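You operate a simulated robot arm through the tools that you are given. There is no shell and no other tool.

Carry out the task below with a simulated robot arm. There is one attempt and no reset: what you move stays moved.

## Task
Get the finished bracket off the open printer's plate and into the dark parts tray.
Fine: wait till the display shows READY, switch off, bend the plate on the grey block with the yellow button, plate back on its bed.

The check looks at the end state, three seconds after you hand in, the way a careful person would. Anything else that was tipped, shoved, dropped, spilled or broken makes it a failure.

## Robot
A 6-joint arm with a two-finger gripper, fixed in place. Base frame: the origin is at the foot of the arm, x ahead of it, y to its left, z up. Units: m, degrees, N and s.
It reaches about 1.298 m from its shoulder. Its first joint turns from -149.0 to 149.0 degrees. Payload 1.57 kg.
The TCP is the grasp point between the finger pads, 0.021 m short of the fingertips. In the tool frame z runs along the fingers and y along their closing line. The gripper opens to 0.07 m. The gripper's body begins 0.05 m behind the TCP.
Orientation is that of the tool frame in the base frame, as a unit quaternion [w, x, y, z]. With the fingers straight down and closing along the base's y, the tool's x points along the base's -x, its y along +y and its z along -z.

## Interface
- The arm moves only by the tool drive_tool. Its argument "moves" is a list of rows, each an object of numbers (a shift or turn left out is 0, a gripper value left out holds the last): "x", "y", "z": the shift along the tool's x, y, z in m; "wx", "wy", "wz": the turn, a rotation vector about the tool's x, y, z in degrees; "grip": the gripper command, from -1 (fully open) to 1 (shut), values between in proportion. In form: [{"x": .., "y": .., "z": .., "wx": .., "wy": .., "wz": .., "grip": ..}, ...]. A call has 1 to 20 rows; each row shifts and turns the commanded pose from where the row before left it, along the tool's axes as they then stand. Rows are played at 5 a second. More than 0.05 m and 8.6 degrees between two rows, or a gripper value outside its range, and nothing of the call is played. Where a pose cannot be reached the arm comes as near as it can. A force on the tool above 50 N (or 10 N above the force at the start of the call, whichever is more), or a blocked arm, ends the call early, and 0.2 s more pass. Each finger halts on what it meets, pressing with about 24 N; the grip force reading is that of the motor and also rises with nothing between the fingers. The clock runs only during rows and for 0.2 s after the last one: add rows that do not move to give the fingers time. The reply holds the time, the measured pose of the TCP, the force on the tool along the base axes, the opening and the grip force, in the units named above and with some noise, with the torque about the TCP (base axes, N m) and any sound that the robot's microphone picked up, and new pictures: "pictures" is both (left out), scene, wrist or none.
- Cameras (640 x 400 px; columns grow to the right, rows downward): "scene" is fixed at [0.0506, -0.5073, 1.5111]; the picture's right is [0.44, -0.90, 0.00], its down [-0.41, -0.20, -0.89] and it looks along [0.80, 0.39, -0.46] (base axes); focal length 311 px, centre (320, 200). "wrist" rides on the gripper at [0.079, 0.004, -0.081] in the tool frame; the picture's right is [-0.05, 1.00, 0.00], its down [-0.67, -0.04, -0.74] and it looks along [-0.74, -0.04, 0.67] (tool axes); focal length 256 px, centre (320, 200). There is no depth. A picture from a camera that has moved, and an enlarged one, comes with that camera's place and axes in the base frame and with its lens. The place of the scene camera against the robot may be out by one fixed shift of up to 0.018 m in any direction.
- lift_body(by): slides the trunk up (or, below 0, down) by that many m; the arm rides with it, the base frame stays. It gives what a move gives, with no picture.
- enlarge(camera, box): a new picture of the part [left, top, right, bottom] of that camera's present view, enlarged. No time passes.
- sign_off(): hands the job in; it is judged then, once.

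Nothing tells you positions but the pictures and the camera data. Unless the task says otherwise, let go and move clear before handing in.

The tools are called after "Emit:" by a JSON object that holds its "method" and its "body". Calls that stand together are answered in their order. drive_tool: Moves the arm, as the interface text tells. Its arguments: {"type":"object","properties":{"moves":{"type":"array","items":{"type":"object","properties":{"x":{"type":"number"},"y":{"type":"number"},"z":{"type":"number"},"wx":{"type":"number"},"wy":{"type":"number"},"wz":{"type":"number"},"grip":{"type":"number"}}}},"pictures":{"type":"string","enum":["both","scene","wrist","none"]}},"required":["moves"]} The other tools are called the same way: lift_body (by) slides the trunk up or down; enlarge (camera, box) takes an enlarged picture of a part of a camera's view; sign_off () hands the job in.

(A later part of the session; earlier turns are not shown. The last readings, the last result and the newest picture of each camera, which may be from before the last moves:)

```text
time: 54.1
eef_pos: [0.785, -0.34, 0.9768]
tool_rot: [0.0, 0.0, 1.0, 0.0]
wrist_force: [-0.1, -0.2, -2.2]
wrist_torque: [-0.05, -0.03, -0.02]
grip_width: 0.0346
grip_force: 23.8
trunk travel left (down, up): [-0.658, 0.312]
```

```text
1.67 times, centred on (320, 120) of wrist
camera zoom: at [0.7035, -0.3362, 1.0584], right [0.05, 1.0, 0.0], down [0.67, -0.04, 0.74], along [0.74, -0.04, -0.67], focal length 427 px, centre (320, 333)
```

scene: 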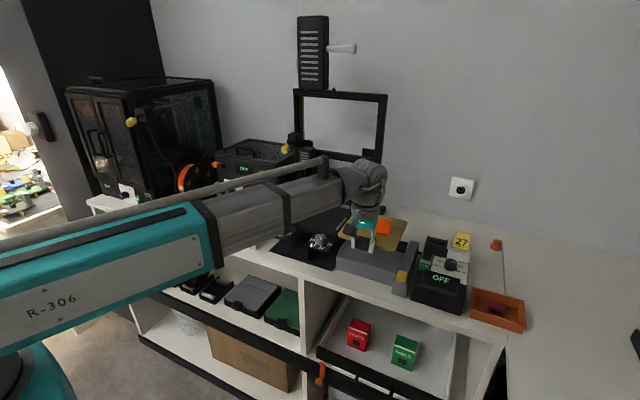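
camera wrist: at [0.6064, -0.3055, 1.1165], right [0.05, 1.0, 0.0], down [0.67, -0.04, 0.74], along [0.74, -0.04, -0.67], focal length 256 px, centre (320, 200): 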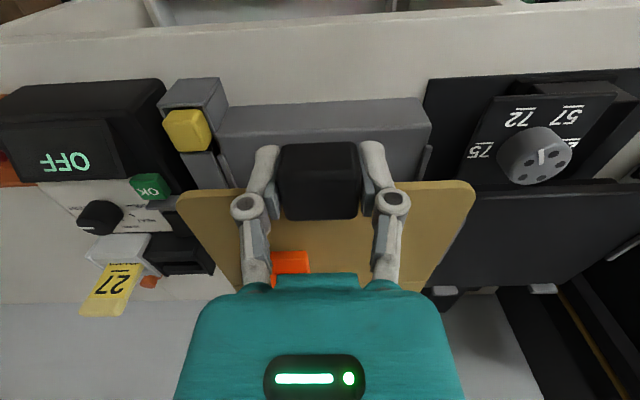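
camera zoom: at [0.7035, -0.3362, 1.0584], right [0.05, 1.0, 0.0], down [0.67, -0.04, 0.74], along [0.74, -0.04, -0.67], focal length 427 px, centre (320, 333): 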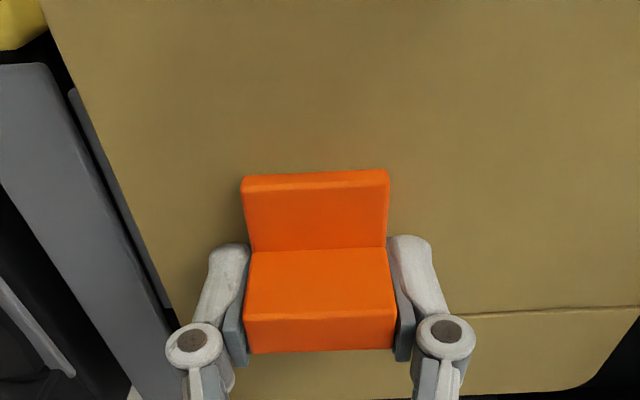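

The plate came up with the bracket (2.2 N), so the bracket is still bonded. The crease was also about 5 mm short of the block's edge. While it's lifted I'll shift it forward by that amount, set it back down, and press again while watching the plate.

Emit:
{"method": "drive_tool", "body": {"moves": [{"x": -0.0025, "grip": 1}, {"x": -0.002}, {}], "pictures": "none"}}

Emit:
{"method": "lift_body", "body": {"by": -0.009}}

Emit:
{"method": "enlarge", "body": {"camera": "scene", "box": [340, 205, 430, 285]}}

Emit:
{"method": "enlarge", "body": {"camera": "wrist", "box": [0, 0, 640, 400]}}

```text
time: 54.9
eef_pos: [0.7876, -0.3402, 0.9771]
tool_rot: [0.0, 0.0, 1.0, 0.0]
wrist_force: [0.6, 0.1, -1.6]
wrist_torque: [-0.04, 0.01, -0.03]
grip_width: 0.0346
grip_force: 23.7
trunk travel left (down, up): [-0.658, 0.312]
```

```text
time: 55.5
eef_pos: [0.7877, -0.3412, 0.9672]
tool_rot: [0.0, 0.0, 1.0, -0.001]
wrist_force: [0.3, -0.4, -2.0]
wrist_torque: [-0.06, -0.04, -0.01]
grip_width: 0.0349
grip_force: 24.0
trunk travel left (down, up): [-0.649, 0.321]
```

```text
5.00 times, centred on (385, 245) of scene
camera zoom: at [0.0506, -0.5073, 1.5111], right [0.44, -0.9, 0.0], down [-0.41, -0.2, -0.89], along [0.8, 0.39, -0.46], focal length 1553 px, centre (-5, -25)
```

zoom: 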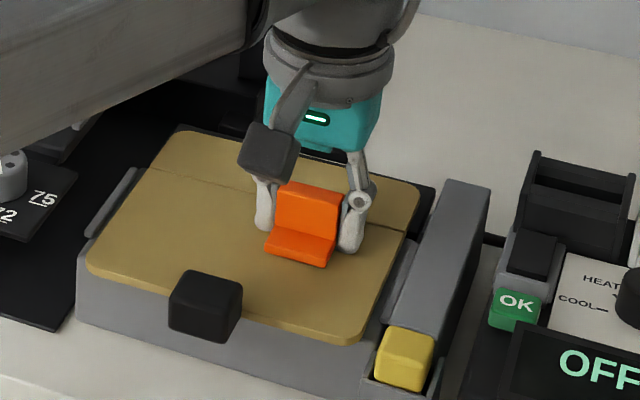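

```text
1.00 times, centred on (320, 200) of wrist (not enlarged: the box is as wide or as high as the picture)
camera zoom: at [0.7078, -0.3362, 1.0494], right [0.05, 1.0, 0.0], down [0.67, -0.04, 0.74], along [0.74, -0.04, -0.67], focal length 256 px, centre (320, 200)
```

zoom: 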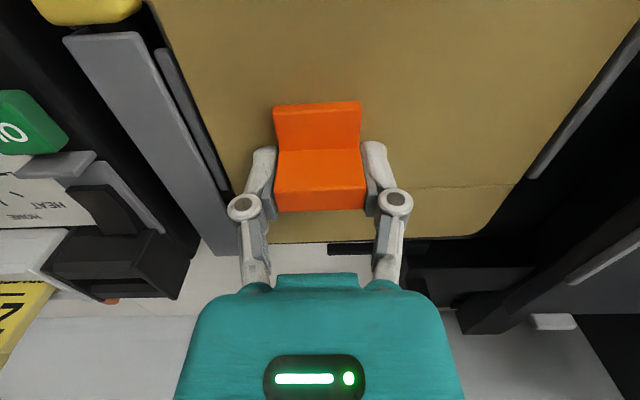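

Emit:
{"method": "lift_body", "body": {"by": -0.003}}

Emit:
{"method": "lift_body", "body": {"by": -0.002}}

```text
time: 56.0
eef_pos: [0.7876, -0.3401, 0.9646]
tool_rot: [-0.001, 0.0, 1.0, 0.0]
wrist_force: [1.3, -1.2, 6.6]
wrist_torque: [-0.04, -0.03, 0.02]
grip_width: 0.0349
grip_force: 24.3
trunk travel left (down, up): [-0.646, 0.324]
```

```text
time: 56.5
eef_pos: [0.7879, -0.3404, 0.9664]
tool_rot: [0.002, 0.0, 1.0, -0.001]
wrist_force: [11.5, -4.9, 36.7]
wrist_torque: [0.03, -0.12, -0.04]
grip_width: 0.035
grip_force: 23.8
trunk travel left (down, up): [-0.644, 0.326]
```

Emit:
{"method": "lift_body", "body": {"by": 0.002}}

Emit:
{"method": "drive_tool", "body": {"moves": [{"grip": 0.5}, {"grip": 0}, {"grip": -0.4}, {"grip": -0.6}, {}], "pictures": "none"}}

Emit:
{"method": "lift_body", "body": {"by": 0.11}}

Emit:
{"method": "enlarge", "body": {"camera": "scene", "box": [330, 205, 440, 300]}}

Emit:
{"method": "enlarge", "body": {"camera": "wrist", "box": [0, 0, 640, 400]}}

```text
time: 57.0
eef_pos: [0.7861, -0.3396, 0.9654]
tool_rot: [0.0, 0.0, 1.0, 0.0]
wrist_force: [3.7, -1.8, 12.0]
wrist_torque: [-0.02, -0.02, 0.0]
grip_width: 0.0352
grip_force: 24.4
trunk travel left (down, up): [-0.646, 0.324]
```

```text
time: 58.2
eef_pos: [0.7881, -0.3412, 0.9643]
tool_rot: [0.0, 0.001, 1.0, 0.0]
wrist_force: [-0.7, 0.4, 0.5]
wrist_torque: [0.0, 0.0, -0.02]
grip_width: 0.056
grip_force: 0.0
trunk travel left (down, up): [-0.646, 0.324]
```

```text
time: 59.7
eef_pos: [0.7877, -0.3393, 1.0747]
tool_rot: [0.0, 0.0, 1.0, 0.0]
wrist_force: [-0.1, 0.4, 0.6]
wrist_torque: [0.0, -0.01, 0.02]
grip_width: 0.0561
grip_force: 0.1
trunk travel left (down, up): [-0.756, 0.214]
```

```text
4.21 times, centred on (385, 252) of scene
camera zoom: at [0.0506, -0.5073, 1.5111], right [0.44, -0.9, 0.0], down [-0.41, -0.2, -0.89], along [0.8, 0.39, -0.46], focal length 1308 px, centre (46, -21)
```

zoom: 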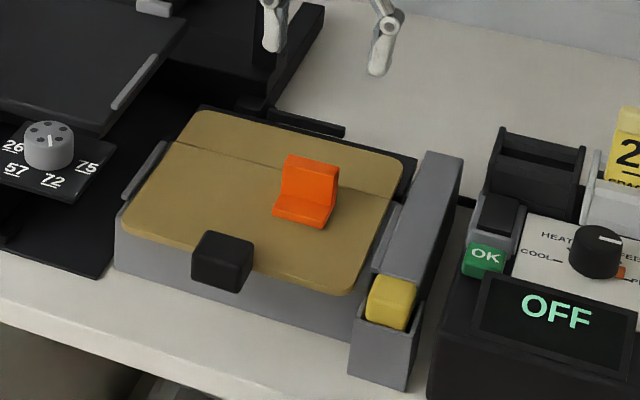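

```text
1.00 times, centred on (320, 200) of wrist (not enlarged: the box is as wide or as high as the picture)
camera zoom: at [0.7079, -0.3362, 1.1565], right [0.05, 1.0, 0.0], down [0.67, -0.04, 0.74], along [0.74, -0.04, -0.67], focal length 256 px, centre (320, 200)
```

zoom: 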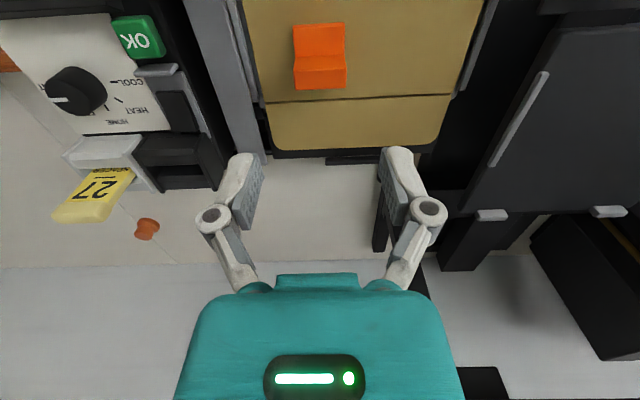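

Emit:
{"method": "enlarge", "body": {"camera": "wrist", "box": [220, 50, 480, 180]}}

Emit:
{"method": "enlarge", "body": {"camera": "scene", "box": [345, 225, 440, 295]}}

```text
2.46 times, centred on (350, 115) of wrist
camera zoom: at [0.7079, -0.3362, 1.1565], right [0.05, 1.0, 0.0], down [0.67, -0.04, 0.74], along [0.74, -0.04, -0.67], focal length 630 px, centre (246, 409)
```

zoom: 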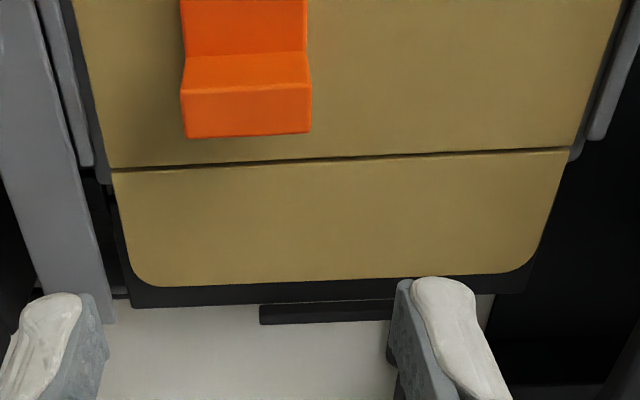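

```text
5.71 times, centred on (392, 260) of scene
camera zoom: at [0.0506, -0.5073, 1.5111], right [0.44, -0.9, 0.0], down [-0.41, -0.2, -0.89], along [0.8, 0.39, -0.46], focal length 1775 px, centre (-94, -143)
```

zoom: 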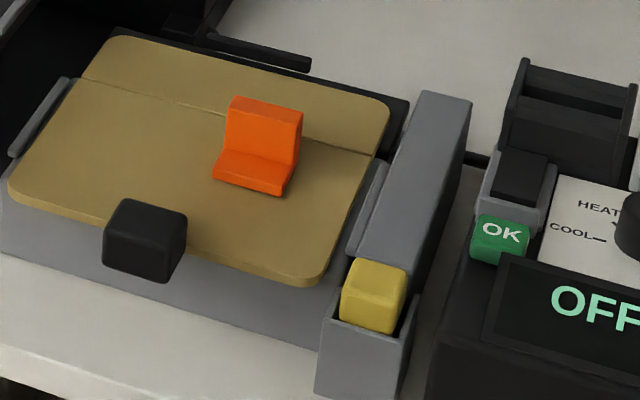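

The crease is still about 6 mm short of the block's edge: crease at 0.818, edge at 0.8245. I'll re-grip the tab and slide the plate that last bit so the bend falls on the crease.

Emit:
{"method": "drive_tool", "body": {"moves": [{"grip": -1, "x": 0.0315, "y": 0.01}, {"x": 0.0315, "y": 0.01}, {"x": 0.0317, "y": 0.0098}, {}], "pictures": "none"}}

Emit:
{"method": "lift_body", "body": {"by": -0.085}}

Emit:
{"method": "enlarge", "body": {"camera": "wrist", "box": [160, 40, 480, 260]}}

Emit:
{"method": "enlarge", "body": {"camera": "scene", "box": [330, 205, 440, 300]}}

```text
time: 60.7
eef_pos: [0.6925, -0.3115, 1.0741]
tool_rot: [0.0, 0.001, 1.0, 0.0]
wrist_force: [-0.3, 0.8, -0.4]
wrist_torque: [0.05, -0.01, 0.0]
grip_width: 0.07
grip_force: 0.2
trunk travel left (down, up): [-0.756, 0.214]
```

```text
time: 61.9
eef_pos: [0.6936, -0.3108, 0.9899]
tool_rot: [0.001, 0.0, 1.0, 0.001]
wrist_force: [0.3, 0.3, -0.5]
wrist_torque: [-0.03, -0.01, 0.01]
grip_width: 0.0701
grip_force: 0.1
trunk travel left (down, up): [-0.671, 0.299]
```

```text
1.82 times, centred on (320, 150) of wrist
camera zoom: at [0.6133, -0.3068, 1.0716], right [0.05, 1.0, 0.0], down [0.67, -0.04, 0.74], along [0.74, -0.04, -0.67], focal length 465 px, centre (320, 291)
```

zoom: 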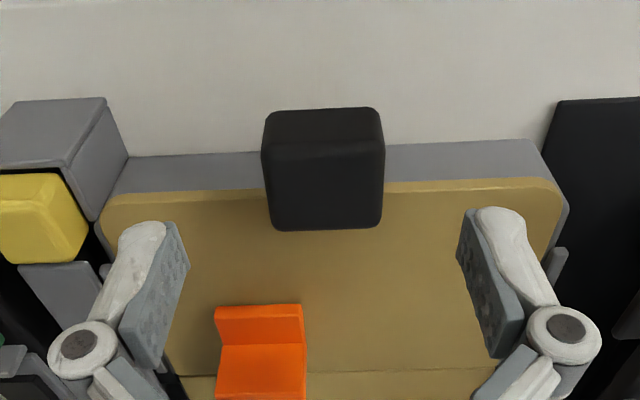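

```text
4.21 times, centred on (385, 252) of scene
camera zoom: at [0.0506, -0.5073, 1.5111], right [0.44, -0.9, 0.0], down [-0.41, -0.2, -0.89], along [0.8, 0.39, -0.46], focal length 1308 px, centre (46, -21)
```

zoom: 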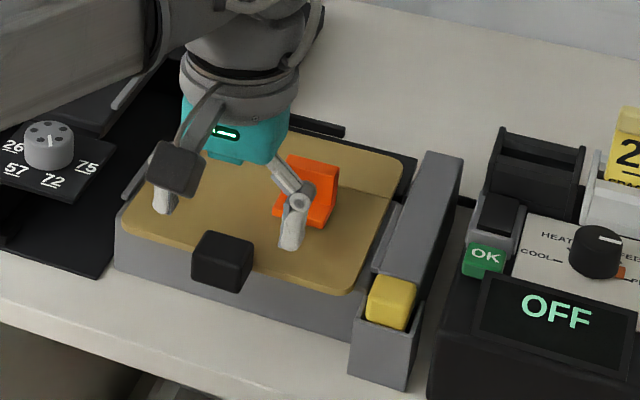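

Emit:
{"method": "lift_body", "body": {"by": -0.033}}

Emit:
{"method": "drive_tool", "body": {"moves": [{"grip": 1}, {}, {}, {}, {}, {}], "pictures": "none"}}

Emit:
{"method": "lift_body", "body": {"by": 0.004}}

```text
time: 62.7
eef_pos: [0.693, -0.3114, 0.957]
tool_rot: [0.0, -0.001, 1.0, 0.0]
wrist_force: [0.6, 0.4, 0.1]
wrist_torque: [-0.04, -0.01, -0.02]
grip_width: 0.0701
grip_force: 0.1
trunk travel left (down, up): [-0.638, 0.332]
```

```text
time: 64.1
eef_pos: [0.6924, -0.3103, 0.9571]
tool_rot: [0.001, 0.001, 1.0, 0.0]
wrist_force: [0.8, 0.2, 3.6]
wrist_torque: [-0.02, 0.0, 0.09]
grip_width: 0.0334
grip_force: 24.6
trunk travel left (down, up): [-0.638, 0.332]
```

```text
time: 64.6
eef_pos: [0.6933, -0.3113, 0.9608]
tool_rot: [0.0, 0.0, 1.0, 0.0]
wrist_force: [0.1, -0.3, -1.9]
wrist_torque: [0.0, 0.19, -0.01]
grip_width: 0.0333
grip_force: 24.5
trunk travel left (down, up): [-0.642, 0.328]
```

Emit:
{"method": "drive_tool", "body": {"moves": [{"x": -0.003, "y": 0.0008, "grip": 1}, {"x": -0.0035}, {}], "pictures": "none"}}

Emit:
{"method": "lift_body", "body": {"by": -0.0045}}

Emit:
{"method": "enlarge", "body": {"camera": "scene", "box": [345, 225, 440, 295]}}

```text
time: 65.4
eef_pos: [0.6994, -0.3101, 0.9617]
tool_rot: [0.001, 0.001, 1.0, -0.001]
wrist_force: [0.1, -0.1, -2.6]
wrist_torque: [0.0, 0.11, 0.01]
grip_width: 0.0339
grip_force: 24.0
trunk travel left (down, up): [-0.642, 0.328]
```

```text
time: 65.9
eef_pos: [0.6999, -0.31, 0.9566]
tool_rot: [0.001, 0.0, 1.0, 0.0]
wrist_force: [5.0, -1.9, 16.1]
wrist_torque: [-0.03, -0.01, -0.03]
grip_width: 0.0333
grip_force: 24.4
trunk travel left (down, up): [-0.638, 0.332]
```

```text
5.71 times, centred on (392, 260) of scene
camera zoom: at [0.0506, -0.5073, 1.5111], right [0.44, -0.9, 0.0], down [-0.41, -0.2, -0.89], along [0.8, 0.39, -0.46], focal length 1775 px, centre (-94, -143)
```

zoom: 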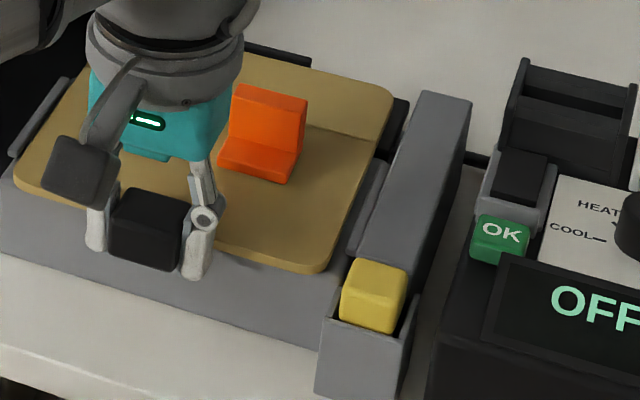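

Emit:
{"method": "drive_tool", "body": {"moves": [{"grip": 0.6}, {"grip": 0.2}, {"grip": -0.4}, {"grip": -1}, {}, {}], "pictures": "none"}}

Emit:
{"method": "lift_body", "body": {"by": 0.11}}

Emit:
{"method": "enlarge", "body": {"camera": "wrist", "box": [180, 50, 460, 230]}}

Emit:
{"method": "enlarge", "body": {"camera": "scene", "box": [345, 225, 440, 295]}}

```text
time: 67.3
eef_pos: [0.6999, -0.3103, 0.9559]
tool_rot: [0.001, 0.0, 1.0, 0.001]
wrist_force: [0.2, -0.3, -0.1]
wrist_torque: [-0.01, -0.01, 0.02]
grip_width: 0.07
grip_force: 0.1
trunk travel left (down, up): [-0.638, 0.332]
```

```text
time: 68.8
eef_pos: [0.6987, -0.3111, 1.0659]
tool_rot: [0.0, 0.001, 1.0, -0.001]
wrist_force: [0.4, -0.1, 0.2]
wrist_torque: [-0.02, -0.01, 0.01]
grip_width: 0.07
grip_force: 0.0
trunk travel left (down, up): [-0.748, 0.222]
```

```text
2.22 times, centred on (320, 140) of wrist
camera zoom: at [0.6198, -0.306, 1.148], right [0.05, 1.0, 0.0], down [0.67, -0.04, 0.74], along [0.74, -0.04, -0.67], focal length 569 px, centre (320, 333)
```

zoom: 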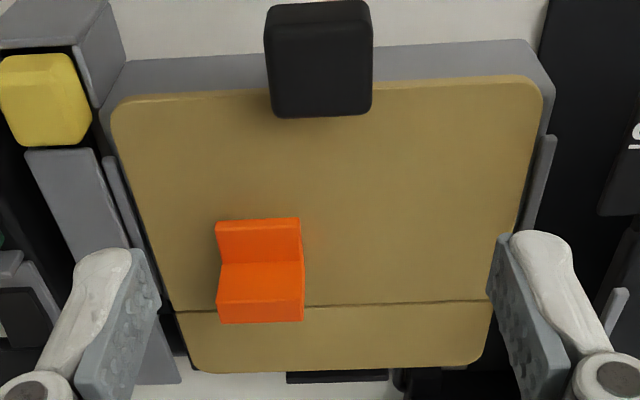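

```text
5.71 times, centred on (392, 260) of scene
camera zoom: at [0.0506, -0.5073, 1.5111], right [0.44, -0.9, 0.0], down [-0.41, -0.2, -0.89], along [0.8, 0.39, -0.46], focal length 1775 px, centre (-94, -143)
```

zoom: 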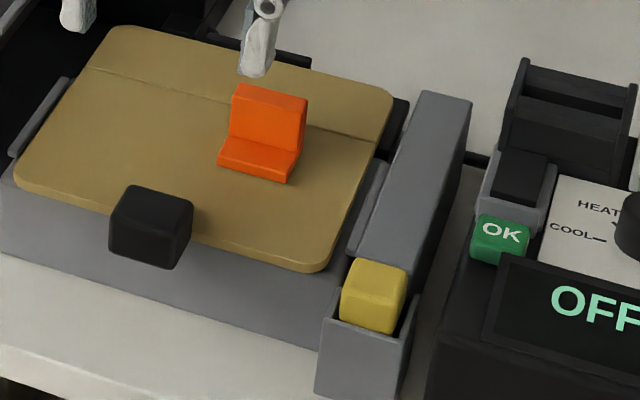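

I'll move the camera back to its earlier viewpoint and compare the crease directly with the block's edge.

Emit:
{"method": "drive_tool", "body": {"moves": [{"grip": -1, "x": -0.03, "y": -0.01}, {"x": -0.03, "y": -0.009}, {"x": -0.029, "y": -0.009}, {}], "pictures": "none"}}

Emit:
{"method": "enlarge", "body": {"camera": "wrist", "box": [220, 50, 480, 180]}}

Emit:
{"method": "enlarge", "body": {"camera": "scene", "box": [380, 225, 425, 265]}}

```text
time: 69.8
eef_pos: [0.7881, -0.3386, 1.0655]
tool_rot: [0.001, 0.0, 1.0, 0.0]
wrist_force: [0.8, 0.2, 0.1]
wrist_torque: [-0.01, -0.01, 0.0]
grip_width: 0.07
grip_force: 0.1
trunk travel left (down, up): [-0.748, 0.222]
```

```text
2.46 times, centred on (350, 115) of wrist
camera zoom: at [0.7085, -0.3339, 1.148], right [0.05, 1.0, 0.0], down [0.67, -0.04, 0.74], along [0.74, -0.04, -0.67], focal length 630 px, centre (246, 409)
```

zoom: 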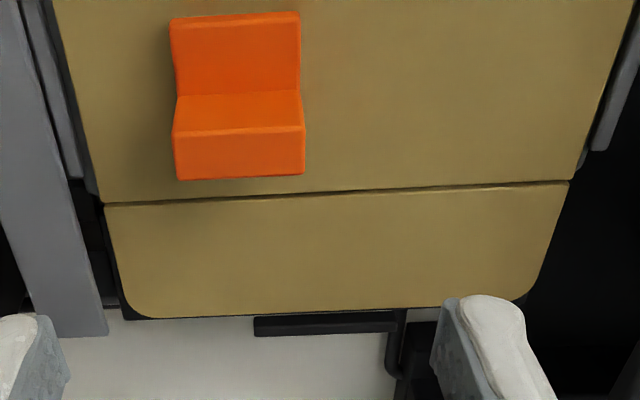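

```text
10.00 times, centred on (402, 245) of scene
camera zoom: at [0.0506, -0.5073, 1.5111], right [0.44, -0.9, 0.0], down [-0.41, -0.2, -0.89], along [0.8, 0.39, -0.46], focal length 3107 px, centre (-505, -250)
```

zoom: 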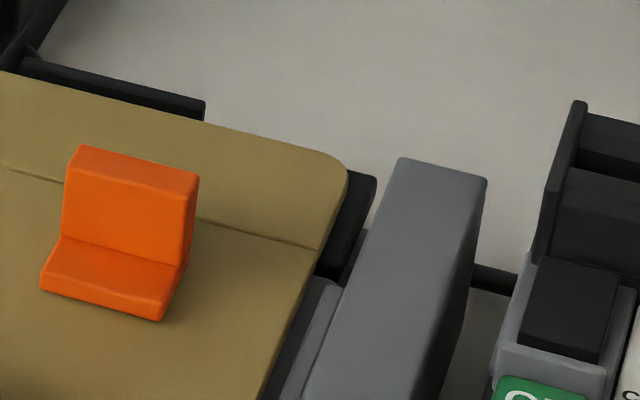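

The crease is now within about 3 mm of the block's edge. I'll press the yellow button again and hold it, watching the plate this time.

Emit:
{"method": "drive_tool", "body": {"moves": [{"grip": 1, "x": 0.02, "y": -0.019}, {"x": 0.02, "y": -0.019}, {"x": 0.02, "y": -0.019}, {"x": 0.0196, "y": -0.018}, {}, {}, {}], "pictures": "none"}}

Emit:
{"method": "lift_body", "body": {"by": -0.085}}

Emit:
{"method": "enlarge", "body": {"camera": "wrist", "box": [240, 40, 480, 220]}}

```text
time: 71.3
eef_pos: [0.7097, -0.4139, 1.0669]
tool_rot: [0.0, -0.001, 1.0, 0.0]
wrist_force: [-0.4, 0.0, -0.3]
wrist_torque: [0.0, 0.0, -0.01]
grip_width: 0.0
grip_force: 23.8
trunk travel left (down, up): [-0.748, 0.222]
```

```text
time: 72.6
eef_pos: [0.7098, -0.4133, 0.9816]
tool_rot: [0.0, 0.0, 1.0, 0.0]
wrist_force: [0.5, -0.1, 0.0]
wrist_torque: [0.0, -0.03, 0.01]
grip_width: 0.0
grip_force: 24.1
trunk travel left (down, up): [-0.663, 0.307]
```

```text
2.22 times, centred on (360, 130) of wrist
camera zoom: at [0.6289, -0.4094, 1.0631], right [0.05, 1.0, 0.0], down [0.67, -0.04, 0.74], along [0.74, -0.04, -0.67], focal length 569 px, centre (231, 356)
```

zoom: 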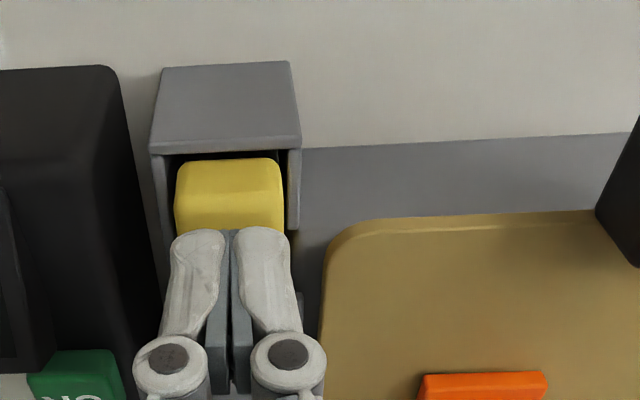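

Emit:
{"method": "lift_body", "body": {"by": -0.012}}

Emit:
{"method": "lift_body", "body": {"by": -0.01}}

Emit:
{"method": "enlarge", "body": {"camera": "wrist", "box": [240, 40, 640, 260]}}

Emit:
{"method": "enlarge", "body": {"camera": "scene", "box": [330, 205, 440, 300]}}

```text
time: 73.2
eef_pos: [0.7092, -0.4134, 0.9698]
tool_rot: [0.0, 0.0, 1.0, 0.0]
wrist_force: [0.0, -0.3, -0.5]
wrist_torque: [0.03, 0.03, 0.01]
grip_width: 0.006
grip_force: 28.7
trunk travel left (down, up): [-0.651, 0.319]
```

```text
time: 73.7
eef_pos: [0.7088, -0.4129, 0.96]
tool_rot: [0.0, 0.0, 1.0, 0.0]
wrist_force: [0.5, 0.2, 0.8]
wrist_torque: [-0.01, 0.03, -0.01]
grip_width: 0.0063
grip_force: 28.8
trunk travel left (down, up): [-0.641, 0.329]
```

```text
1.60 times, centred on (440, 150) of wrist
camera zoom: at [0.6289, -0.4094, 1.0411], right [0.05, 1.0, 0.0], down [0.67, -0.04, 0.74], along [0.74, -0.04, -0.67], focal length 410 px, centre (128, 280)
```

zoom: 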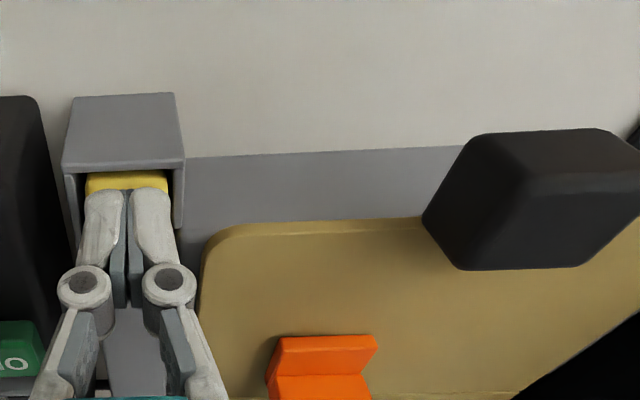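

```text
4.21 times, centred on (385, 252) of scene
camera zoom: at [0.0506, -0.5073, 1.5111], right [0.44, -0.9, 0.0], down [-0.41, -0.2, -0.89], along [0.8, 0.39, -0.46], focal length 1308 px, centre (46, -21)
```

zoom: 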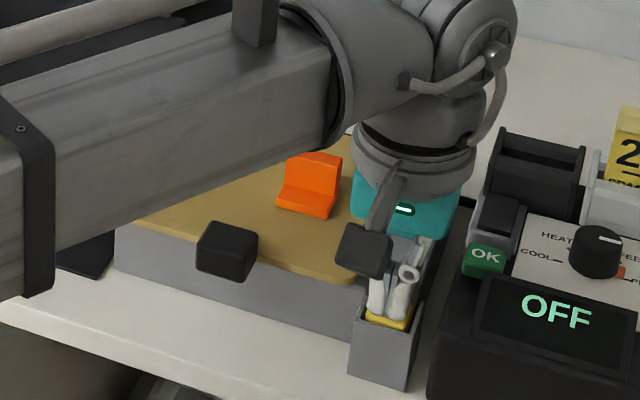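

Emit:
{"method": "lift_body", "body": {"by": -0.007}}

Emit:
{"method": "enlarge", "body": {"camera": "wrist", "box": [240, 40, 640, 290]}}

Emit:
{"method": "enlarge", "body": {"camera": "scene", "box": [330, 205, 440, 300]}}

```text
time: 74.3
eef_pos: [0.7095, -0.4137, 0.9514]
tool_rot: [0.0, 0.0, 1.0, -0.001]
wrist_force: [0.3, 0.6, 1.6]
wrist_torque: [0.04, -0.01, -0.03]
grip_width: 0.0059
grip_force: 28.4
trunk travel left (down, up): [-0.634, 0.336]
heard: click
```

```text
1.60 times, centred on (440, 165) of wrist
camera zoom: at [0.6289, -0.4094, 1.0341], right [0.05, 1.0, 0.0], down [0.67, -0.04, 0.74], along [0.74, -0.04, -0.67], focal length 410 px, centre (128, 256)
```

zoom: 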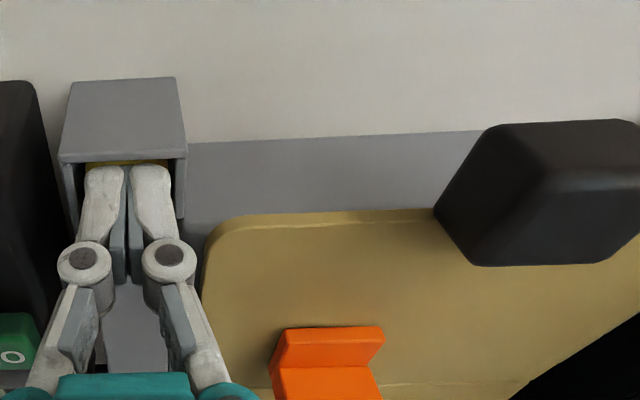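

```text
4.21 times, centred on (385, 252) of scene
camera zoom: at [0.0506, -0.5073, 1.5111], right [0.44, -0.9, 0.0], down [-0.41, -0.2, -0.89], along [0.8, 0.39, -0.46], focal length 1308 px, centre (46, -21)
```

zoom: 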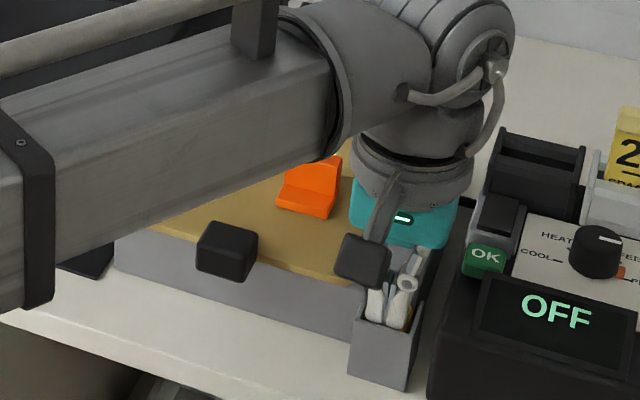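

It clicked. I'll hold the button down and watch for bending.

Emit:
{"method": "drive_tool", "body": {"moves": [{"grip": 1}, {}, {}, {}, {}], "pictures": "wrist"}}

Emit:
{"method": "drive_tool", "body": {"moves": [{"grip": 1}, {}, {}, {}, {}, {}, {}, {}], "pictures": "both"}}

```text
time: 75.5
eef_pos: [0.7093, -0.4134, 0.952]
tool_rot: [0.0, 0.0, 1.0, 0.0]
wrist_force: [0.7, -0.4, 1.3]
wrist_torque: [0.02, 0.02, -0.04]
grip_width: 0.006
grip_force: 28.7
trunk travel left (down, up): [-0.634, 0.336]
camera wrist: at [0.6288, -0.4094, 1.0341], right [0.05, 1.0, 0.0], down [0.67, -0.04, 0.74], along [0.74, -0.04, -0.67], focal length 256 px, centre (320, 200)
```

wrist: 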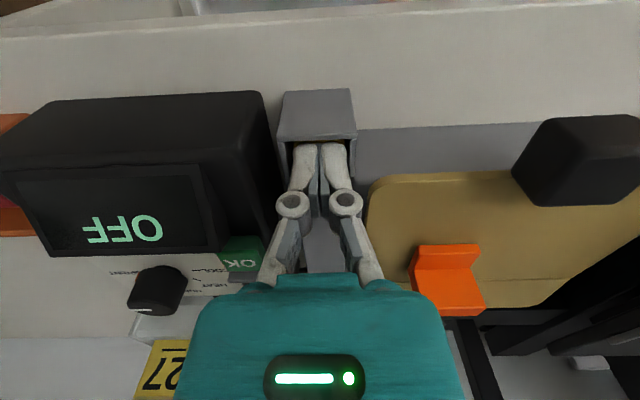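

```text
time: 77.3
eef_pos: [0.709, -0.4141, 0.9525]
tool_rot: [-0.001, 0.0, 1.0, 0.0]
wrist_force: [0.2, -0.9, 1.6]
wrist_torque: [-0.01, 0.0, -0.01]
grip_width: 0.0061
grip_force: 28.0
trunk travel left (down, up): [-0.634, 0.336]
camera wrist: at [0.6288, -0.4094, 1.0341], right [0.05, 1.0, 0.0], down [0.67, -0.04, 0.74], along [0.74, -0.04, -0.67], focal length 256 px, centre (320, 200)
```

scene: 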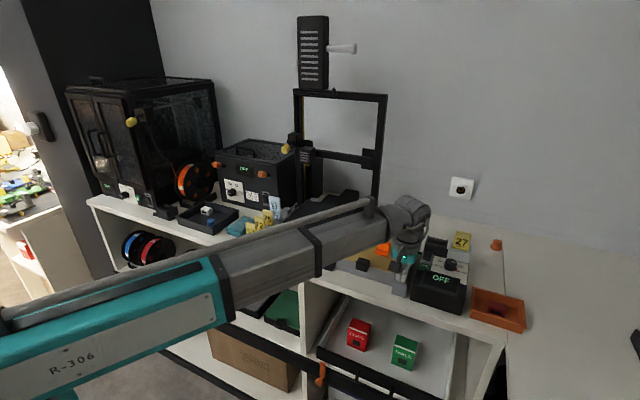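
wrist: 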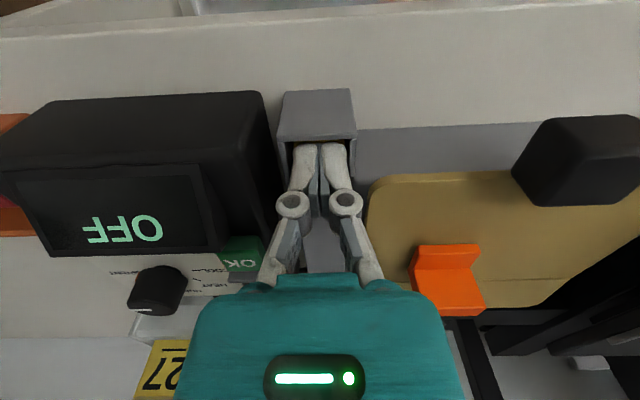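

Emit:
{"method": "enlarge", "body": {"camera": "wrist", "box": [350, 200, 640, 360]}}

Emit:
{"method": "enlarge", "body": {"camera": "scene", "box": [340, 220, 430, 290]}}

```text
2.21 times, centred on (495, 280) of wrist
camera zoom: at [0.6288, -0.4094, 1.0341], right [0.05, 1.0, 0.0], down [0.67, -0.04, 0.74], along [0.74, -0.04, -0.67], focal length 565 px, centre (-66, 23)
```

zoom: 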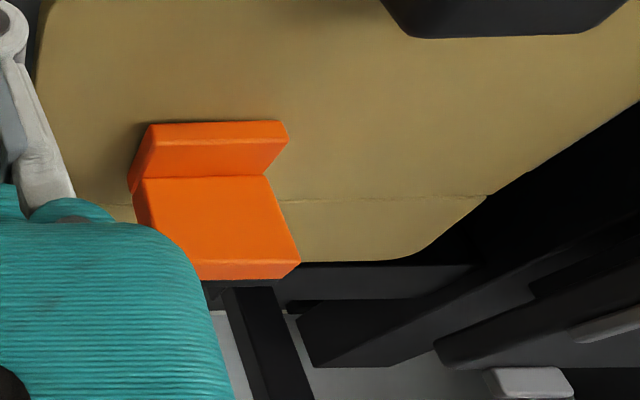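

```text
5.71 times, centred on (385, 255) of scene
camera zoom: at [0.0506, -0.5073, 1.5111], right [0.44, -0.9, 0.0], down [-0.41, -0.2, -0.89], along [0.8, 0.39, -0.46], focal length 1775 px, centre (-51, -114)
```

zoom: 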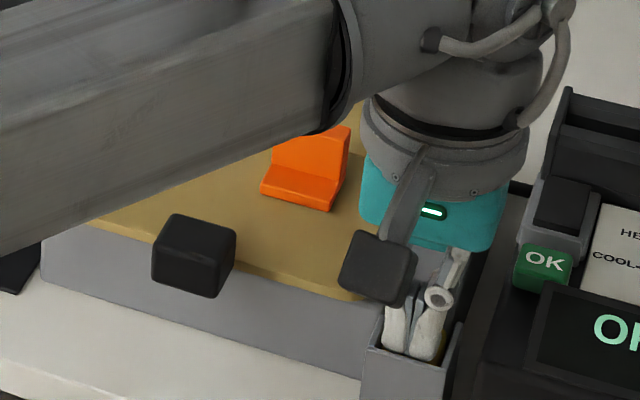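

The plate's side edge now kinks at the crease, so the rear section bends up while the button is held. I'll release and check whether the bracket has come free.

Emit:
{"method": "lift_body", "body": {"by": 0.12}}

Emit:
{"method": "drive_tool", "body": {"moves": [{"grip": -1, "x": -0.003, "y": 0.019}, {"x": -0.003, "y": 0.019}, {"x": -0.003, "y": 0.019}, {"x": -0.002, "y": 0.0185}, {}, {}], "pictures": "none"}}

Emit:
{"method": "enlarge", "body": {"camera": "wrist", "box": [220, 20, 440, 220]}}

Emit:
{"method": "enlarge", "body": {"camera": "scene", "box": [340, 215, 430, 290]}}

```text
time: 78.8
eef_pos: [0.7078, -0.4133, 1.0719]
tool_rot: [0.0, 0.0, 1.0, 0.001]
wrist_force: [0.5, 0.2, 1.2]
wrist_torque: [0.01, -0.02, 0.0]
grip_width: 0.0001
grip_force: 28.9
trunk travel left (down, up): [-0.754, 0.216]
```

```text
time: 80.2
eef_pos: [0.7189, -0.3374, 1.0721]
tool_rot: [0.0, 0.0, 1.0, 0.0]
wrist_force: [0.3, -0.1, 1.0]
wrist_torque: [0.0, -0.01, 0.0]
grip_width: 0.0701
grip_force: 0.0
trunk travel left (down, up): [-0.754, 0.216]
```

```text
2.00 times, centred on (330, 120) of wrist
camera zoom: at [0.6396, -0.3336, 1.154], right [0.05, 1.0, 0.0], down [0.67, -0.04, 0.74], along [0.74, -0.04, -0.67], focal length 512 px, centre (300, 360)
```

zoom: 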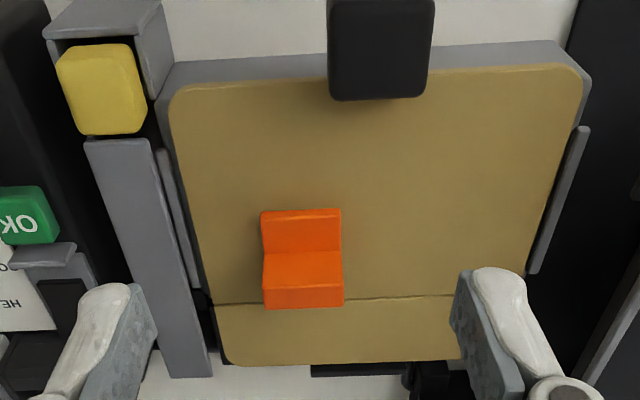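

```text
5.33 times, centred on (385, 252) of scene
camera zoom: at [0.0506, -0.5073, 1.5111], right [0.44, -0.9, 0.0], down [-0.41, -0.2, -0.89], along [0.8, 0.39, -0.46], focal length 1657 px, centre (-27, -80)
```

zoom: 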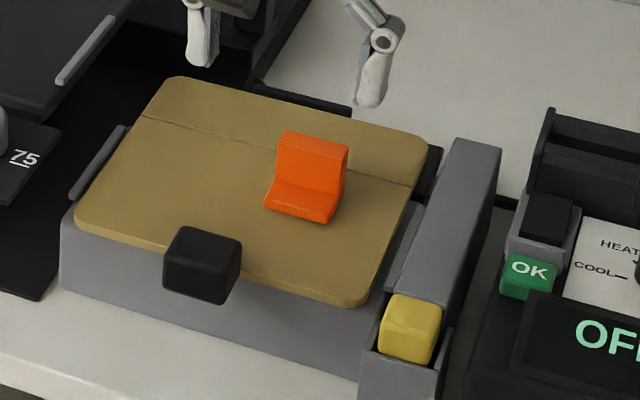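

I'll try the bracket again, this time at about (0.797, −0.340).

Emit:
{"method": "drive_tool", "body": {"moves": [{"grip": -0.6, "x": -0.026, "y": -0.001}, {"x": -0.026, "y": -0.001}, {"x": -0.026, "y": -0.0005}, {}], "pictures": "none"}}

Emit:
{"method": "lift_body", "body": {"by": -0.085}}

Emit:
{"method": "enlarge", "body": {"camera": "wrist", "box": [200, 40, 440, 220]}}

```text
time: 81.2
eef_pos: [0.7976, -0.3403, 1.0726]
tool_rot: [-0.001, 0.0, 1.0, 0.0]
wrist_force: [0.1, 0.3, 0.0]
wrist_torque: [-0.03, 0.0, 0.0]
grip_width: 0.0563
grip_force: 0.1
trunk travel left (down, up): [-0.754, 0.216]
```

```text
time: 82.4
eef_pos: [0.7969, -0.341, 0.9872]
tool_rot: [0.0, 0.0, 1.0, -0.001]
wrist_force: [0.4, 0.0, -0.4]
wrist_torque: [0.0, 0.0, -0.01]
grip_width: 0.0562
grip_force: 0.0
trunk travel left (down, up): [-0.669, 0.301]
```

```text
2.22 times, centred on (320, 130) of wrist
camera zoom: at [0.7171, -0.3361, 1.0691], right [0.05, 1.0, 0.0], down [0.67, -0.04, 0.74], along [0.74, -0.04, -0.67], focal length 569 px, centre (320, 356)
```

zoom: 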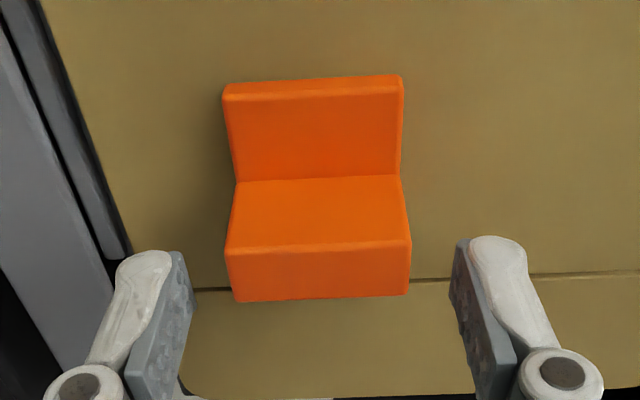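

Emit:
{"method": "lift_body", "body": {"by": -0.022}}

Emit:
{"method": "drive_tool", "body": {"moves": [{"grip": 1}, {}, {}, {}, {}], "pictures": "none"}}

Emit:
{"method": "lift_body", "body": {"by": 0.008}}

Emit:
{"method": "enlarge", "body": {"camera": "wrist", "box": [140, 0, 500, 240]}}

Emit:
{"method": "enlarge", "body": {"camera": "scene", "box": [340, 215, 430, 290]}}

```text
time: 83.1
eef_pos: [0.7973, -0.3398, 0.9651]
tool_rot: [0.0, 0.0, 1.0, 0.0]
wrist_force: [-0.8, 0.3, -0.1]
wrist_torque: [-0.01, -0.03, 0.01]
grip_width: 0.0559
grip_force: 0.2
trunk travel left (down, up): [-0.647, 0.323]
```

```text
time: 84.3
eef_pos: [0.7957, -0.3387, 0.9683]
tool_rot: [0.001, 0.0, 1.0, 0.0]
wrist_force: [14.0, -0.1, 44.0]
wrist_torque: [0.66, -0.15, -0.01]
grip_width: 0.0351
grip_force: 24.3
trunk travel left (down, up): [-0.647, 0.323]
```

```text
time: 84.9
eef_pos: [0.7973, -0.3403, 0.9728]
tool_rot: [-0.001, 0.0, 1.0, 0.0]
wrist_force: [-0.2, 0.3, -1.9]
wrist_torque: [-0.06, 0.01, 0.03]
grip_width: 0.0349
grip_force: 23.9
trunk travel left (down, up): [-0.655, 0.315]
```

```text
1.67 times, centred on (320, 120) of wrist
camera zoom: at [0.717, -0.3363, 1.0544], right [0.05, 1.0, 0.0], down [0.67, -0.04, 0.74], along [0.74, -0.04, -0.67], focal length 427 px, centre (320, 333)
```

zoom: 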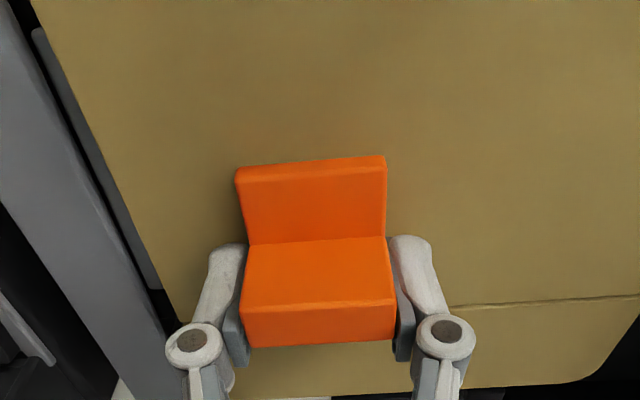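

```text
5.33 times, centred on (385, 252) of scene
camera zoom: at [0.0506, -0.5073, 1.5111], right [0.44, -0.9, 0.0], down [-0.41, -0.2, -0.89], along [0.8, 0.39, -0.46], focal length 1657 px, centre (-27, -80)
```

zoom: 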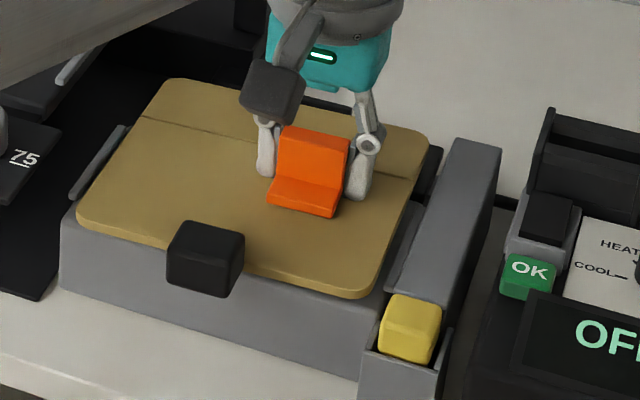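

The plate still came up with the bracket (1.9 N), so it's still bonded. I may not have pressed the button deep enough for a full bend. I'll set the plate back down and look at where it sits.

Emit:
{"method": "lift_body", "body": {"by": -0.005}}

Emit:
{"method": "lift_body", "body": {"by": -0.002}}

```text
time: 85.4
eef_pos: [0.7975, -0.3405, 0.9675]
tool_rot: [0.001, 0.001, 1.0, -0.001]
wrist_force: [-0.9, -0.2, -3.0]
wrist_torque: [-0.03, -0.02, -0.02]
grip_width: 0.0349
grip_force: 23.8
trunk travel left (down, up): [-0.65, 0.32]
```

```text
time: 85.9
eef_pos: [0.797, -0.3406, 0.9679]
tool_rot: [0.002, 0.0, 1.0, 0.0]
wrist_force: [4.4, -1.5, 13.8]
wrist_torque: [-0.3, 0.02, 0.06]
grip_width: 0.0347
grip_force: 24.2
trunk travel left (down, up): [-0.648, 0.322]
```

Emit:
{"method": "drive_tool", "body": {"moves": [{"grip": 0.5}, {"grip": 0}, {"grip": -0.4}, {"grip": -0.6}, {}], "pictures": "none"}}

Emit:
{"method": "lift_body", "body": {"by": 0.107}}

Emit:
{"method": "enlarge", "body": {"camera": "wrist", "box": [200, 20, 500, 200]}}

Emit:
{"method": "enlarge", "body": {"camera": "scene", "box": [340, 215, 430, 290]}}

```text
time: 87.1
eef_pos: [0.7981, -0.3401, 0.967]
tool_rot: [0.0, -0.001, 1.0, 0.0]
wrist_force: [-0.7, 0.0, -0.4]
wrist_torque: [-0.01, 0.0, 0.0]
grip_width: 0.056
grip_force: 0.0
trunk travel left (down, up): [-0.648, 0.322]
```

```text
time: 88.5
eef_pos: [0.7969, -0.3406, 1.0723]
tool_rot: [0.0, 0.0, 1.0, 0.001]
wrist_force: [0.4, 0.3, -0.1]
wrist_torque: [0.03, -0.03, 0.03]
grip_width: 0.0562
grip_force: 0.0
trunk travel left (down, up): [-0.755, 0.215]
```

```text
2.13 times, centred on (350, 110) of wrist
camera zoom: at [0.7173, -0.3361, 1.155], right [0.05, 1.0, 0.0], down [0.67, -0.04, 0.74], along [0.74, -0.04, -0.67], focal length 546 px, centre (256, 392)
```

zoom: 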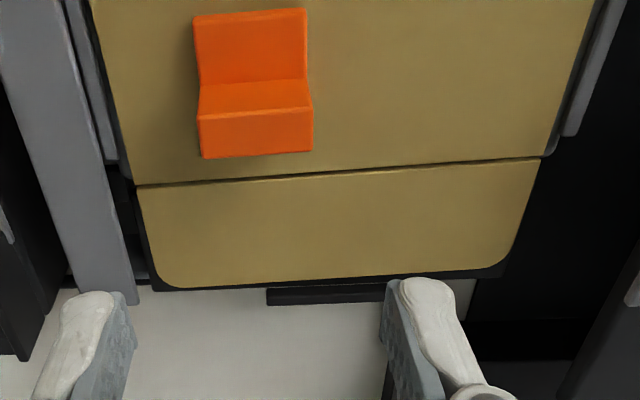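

```text
5.33 times, centred on (385, 252) of scene
camera zoom: at [0.0506, -0.5073, 1.5111], right [0.44, -0.9, 0.0], down [-0.41, -0.2, -0.89], along [0.8, 0.39, -0.46], focal length 1657 px, centre (-27, -80)
```

zoom: 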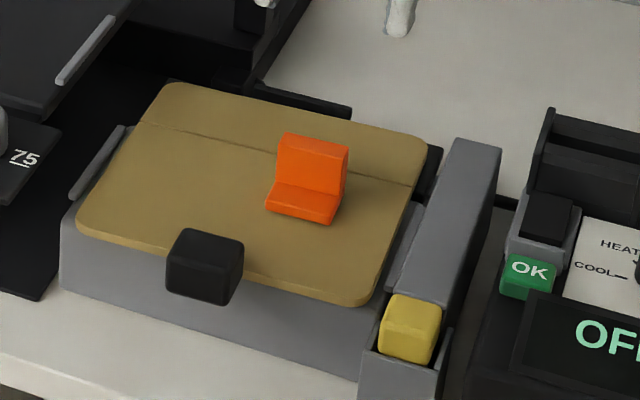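

The crease now sits right at the block's edge. I'll press the button again, going past the click until the force actually rises.

Emit:
{"method": "drive_tool", "body": {"moves": [{"grip": 1, "x": 0.022, "y": -0.018}, {"x": 0.022, "y": -0.018}, {"x": 0.022, "y": -0.018}, {"x": 0.022, "y": -0.019}, {}, {}, {}], "pictures": "none"}}

Emit:
{"method": "lift_body", "body": {"by": -0.115}}

Emit:
{"method": "enlarge", "body": {"camera": "wrist", "box": [350, 200, 640, 360]}}

```text
time: 90.1
eef_pos: [0.7083, -0.4132, 1.0744]
tool_rot: [-0.001, 0.0, 1.0, 0.001]
wrist_force: [-0.9, 1.2, -0.3]
wrist_torque: [-0.01, 0.01, 0.05]
grip_width: 0.0
grip_force: 23.8
trunk travel left (down, up): [-0.755, 0.215]
```

```text
time: 91.6
eef_pos: [0.7083, -0.4134, 0.9584]
tool_rot: [0.0, 0.0, 1.0, 0.001]
wrist_force: [0.6, 0.6, 0.8]
wrist_torque: [0.03, 0.0, -0.02]
grip_width: 0.0058
grip_force: 29.0
trunk travel left (down, up): [-0.64, 0.33]
```

```text
2.21 times, centred on (495, 280) of wrist
camera zoom: at [0.6285, -0.4092, 1.0402], right [0.05, 1.0, 0.0], down [0.67, -0.04, 0.74], along [0.74, -0.04, -0.67], focal length 565 px, centre (-66, 23)
```

zoom: 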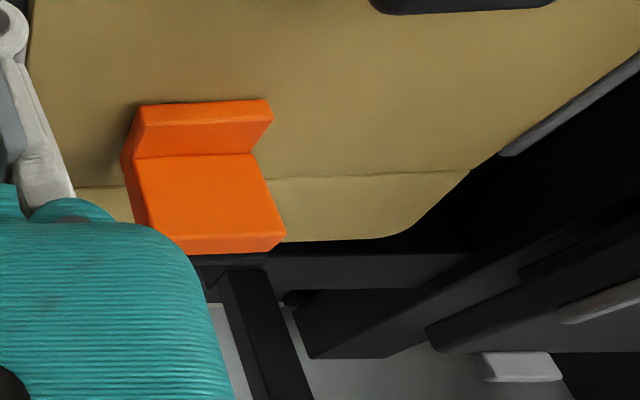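

Emit:
{"method": "lift_body", "body": {"by": -0.004}}

Emit:
{"method": "enlarge", "body": {"camera": "wrist", "box": [350, 200, 640, 360]}}

Emit:
{"method": "lift_body", "body": {"by": -0.003}}

Emit:
{"method": "enlarge", "body": {"camera": "wrist", "box": [350, 200, 640, 360]}}

```text
time: 92.1
eef_pos: [0.7076, -0.4132, 0.9534]
tool_rot: [-0.001, 0.0, 1.0, 0.0]
wrist_force: [0.3, -0.2, 2.9]
wrist_torque: [-0.02, 0.0, -0.02]
grip_width: 0.0058
grip_force: 28.7
trunk travel left (down, up): [-0.636, 0.334]
heard: click
```

```text
2.21 times, centred on (495, 280) of wrist
camera zoom: at [0.6285, -0.4092, 1.0361], right [0.05, 1.0, 0.0], down [0.67, -0.04, 0.74], along [0.74, -0.04, -0.67], focal length 565 px, centre (-66, 23)
```

zoom: 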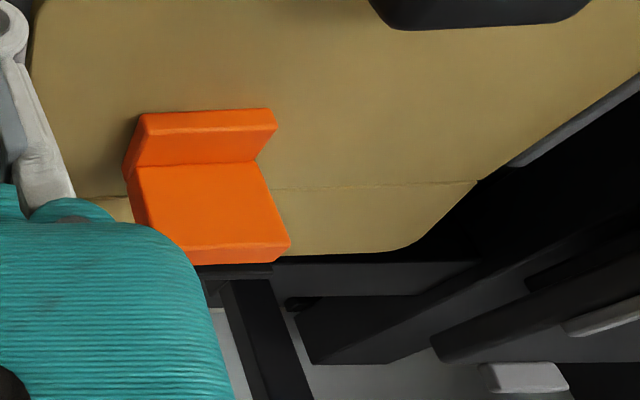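

```text
time: 92.6
eef_pos: [0.7078, -0.4131, 0.9507]
tool_rot: [0.0, 0.0, 1.0, 0.0]
wrist_force: [1.0, 0.0, 2.2]
wrist_torque: [-0.01, -0.01, 0.01]
grip_width: 0.0061
grip_force: 28.9
trunk travel left (down, up): [-0.633, 0.337]
```

```text
2.21 times, centred on (495, 280) of wrist
camera zoom: at [0.6284, -0.4092, 1.0332], right [0.05, 1.0, 0.0], down [0.67, -0.04, 0.74], along [0.74, -0.04, -0.67], focal length 565 px, centre (-66, 23)
```

zoom: 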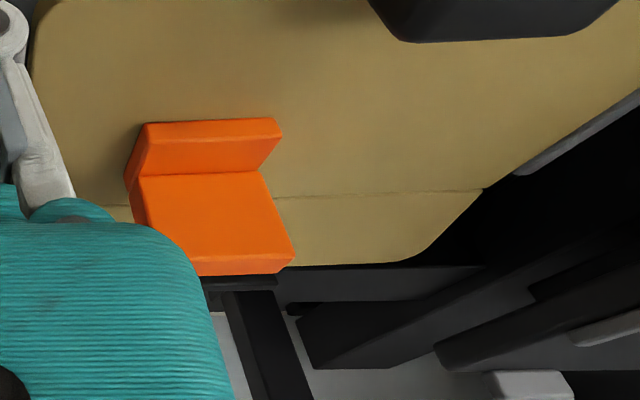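

Emit:
{"method": "lift_body", "body": {"by": -0.004}}

Emit:
{"method": "lift_body", "body": {"by": -0.004}}

Emit:
{"method": "enlarge", "body": {"camera": "wrist", "box": [240, 60, 640, 330]}}

Emit:
{"method": "enlarge", "body": {"camera": "scene", "box": [340, 215, 440, 300]}}

```text
time: 93.2
eef_pos: [0.7084, -0.4129, 0.9468]
tool_rot: [0.0, 0.0, 1.0, 0.001]
wrist_force: [0.0, 0.6, 2.7]
wrist_torque: [-0.02, -0.01, 0.01]
grip_width: 0.006
grip_force: 28.5
trunk travel left (down, up): [-0.629, 0.341]
```

```text
time: 93.7
eef_pos: [0.7077, -0.4139, 0.9455]
tool_rot: [0.001, 0.001, 1.0, -0.001]
wrist_force: [6.9, -4.2, 25.4]
wrist_torque: [-0.06, -0.36, -0.04]
grip_width: 0.0058
grip_force: 28.8
trunk travel left (down, up): [-0.625, 0.345]
```

```text
1.48 times, centred on (440, 195) of wrist
camera zoom: at [0.628, -0.4089, 1.0264], right [0.05, 1.0, 0.0], down [0.66, -0.03, 0.75], along [0.75, -0.04, -0.67], focal length 379 px, centre (142, 207)
```

zoom: 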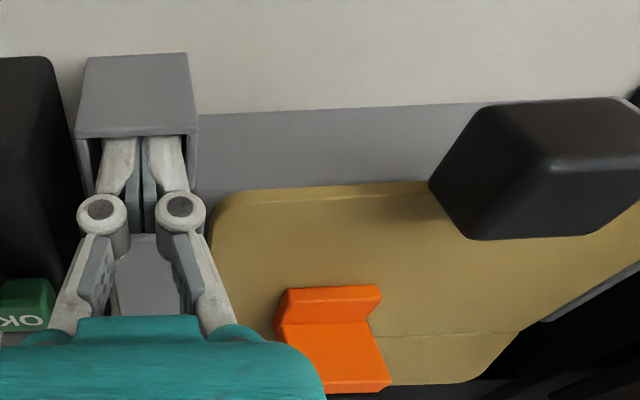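

```text
4.71 times, centred on (390, 258) of scene
camera zoom: at [0.0506, -0.5073, 1.5111], right [0.44, -0.9, 0.0], down [-0.41, -0.2, -0.89], along [0.8, 0.39, -0.46], focal length 1462 px, centre (-9, -71)
```

zoom: 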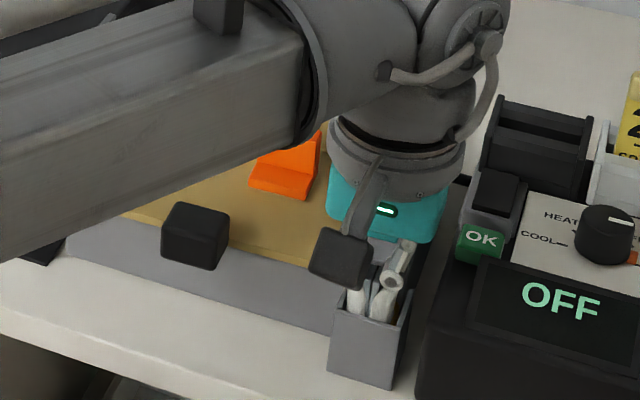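

Emit:
{"method": "lift_body", "body": {"by": 0.02}}

Emit:
{"method": "lift_body", "body": {"by": 0.105}}

Emit:
{"method": "enlarge", "body": {"camera": "scene", "box": [340, 215, 440, 300]}}

Emit:
{"method": "enlarge", "body": {"camera": "wrist", "box": [300, 20, 640, 230]}}

```text
time: 94.3
eef_pos: [0.7091, -0.4126, 0.9626]
tool_rot: [0.0, -0.001, 1.0, 0.001]
wrist_force: [-0.6, 0.6, 1.2]
wrist_torque: [0.01, 0.02, 0.0]
grip_width: 0.006
grip_force: 28.6
trunk travel left (down, up): [-0.645, 0.325]
```

```text
time: 95.7
eef_pos: [0.7089, -0.4129, 1.0686]
tool_rot: [0.0, 0.0, 1.0, -0.001]
wrist_force: [-0.4, -0.2, -0.6]
wrist_torque: [-0.02, 0.03, -0.01]
grip_width: 0.0002
grip_force: 28.9
trunk travel left (down, up): [-0.75, 0.22]
```

```text
4.71 times, centred on (390, 258) of scene
camera zoom: at [0.0506, -0.5073, 1.5111], right [0.44, -0.9, 0.0], down [-0.41, -0.2, -0.89], along [0.8, 0.39, -0.46], focal length 1462 px, centre (-9, -71)
```

zoom: 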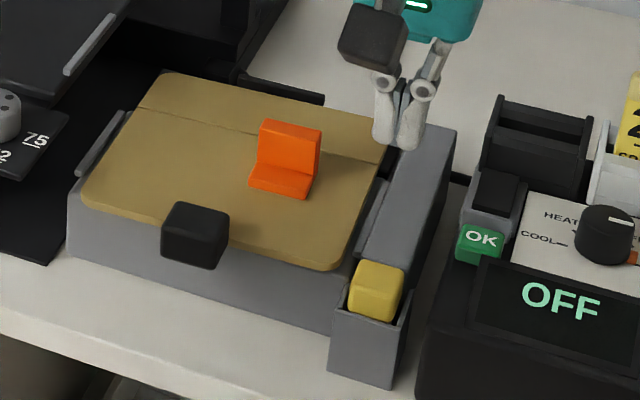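

```text
1.88 times, centred on (470, 125) of wrist
camera zoom: at [0.6286, -0.4093, 1.15], right [0.05, 1.0, 0.0], down [0.67, -0.04, 0.74], along [0.74, -0.04, -0.67], focal length 482 px, centre (38, 341)
```

zoom: 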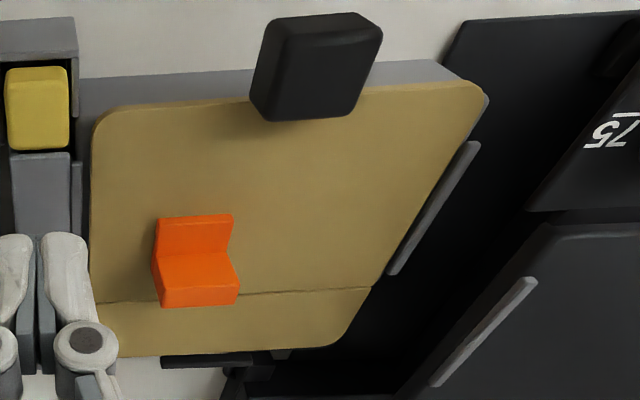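

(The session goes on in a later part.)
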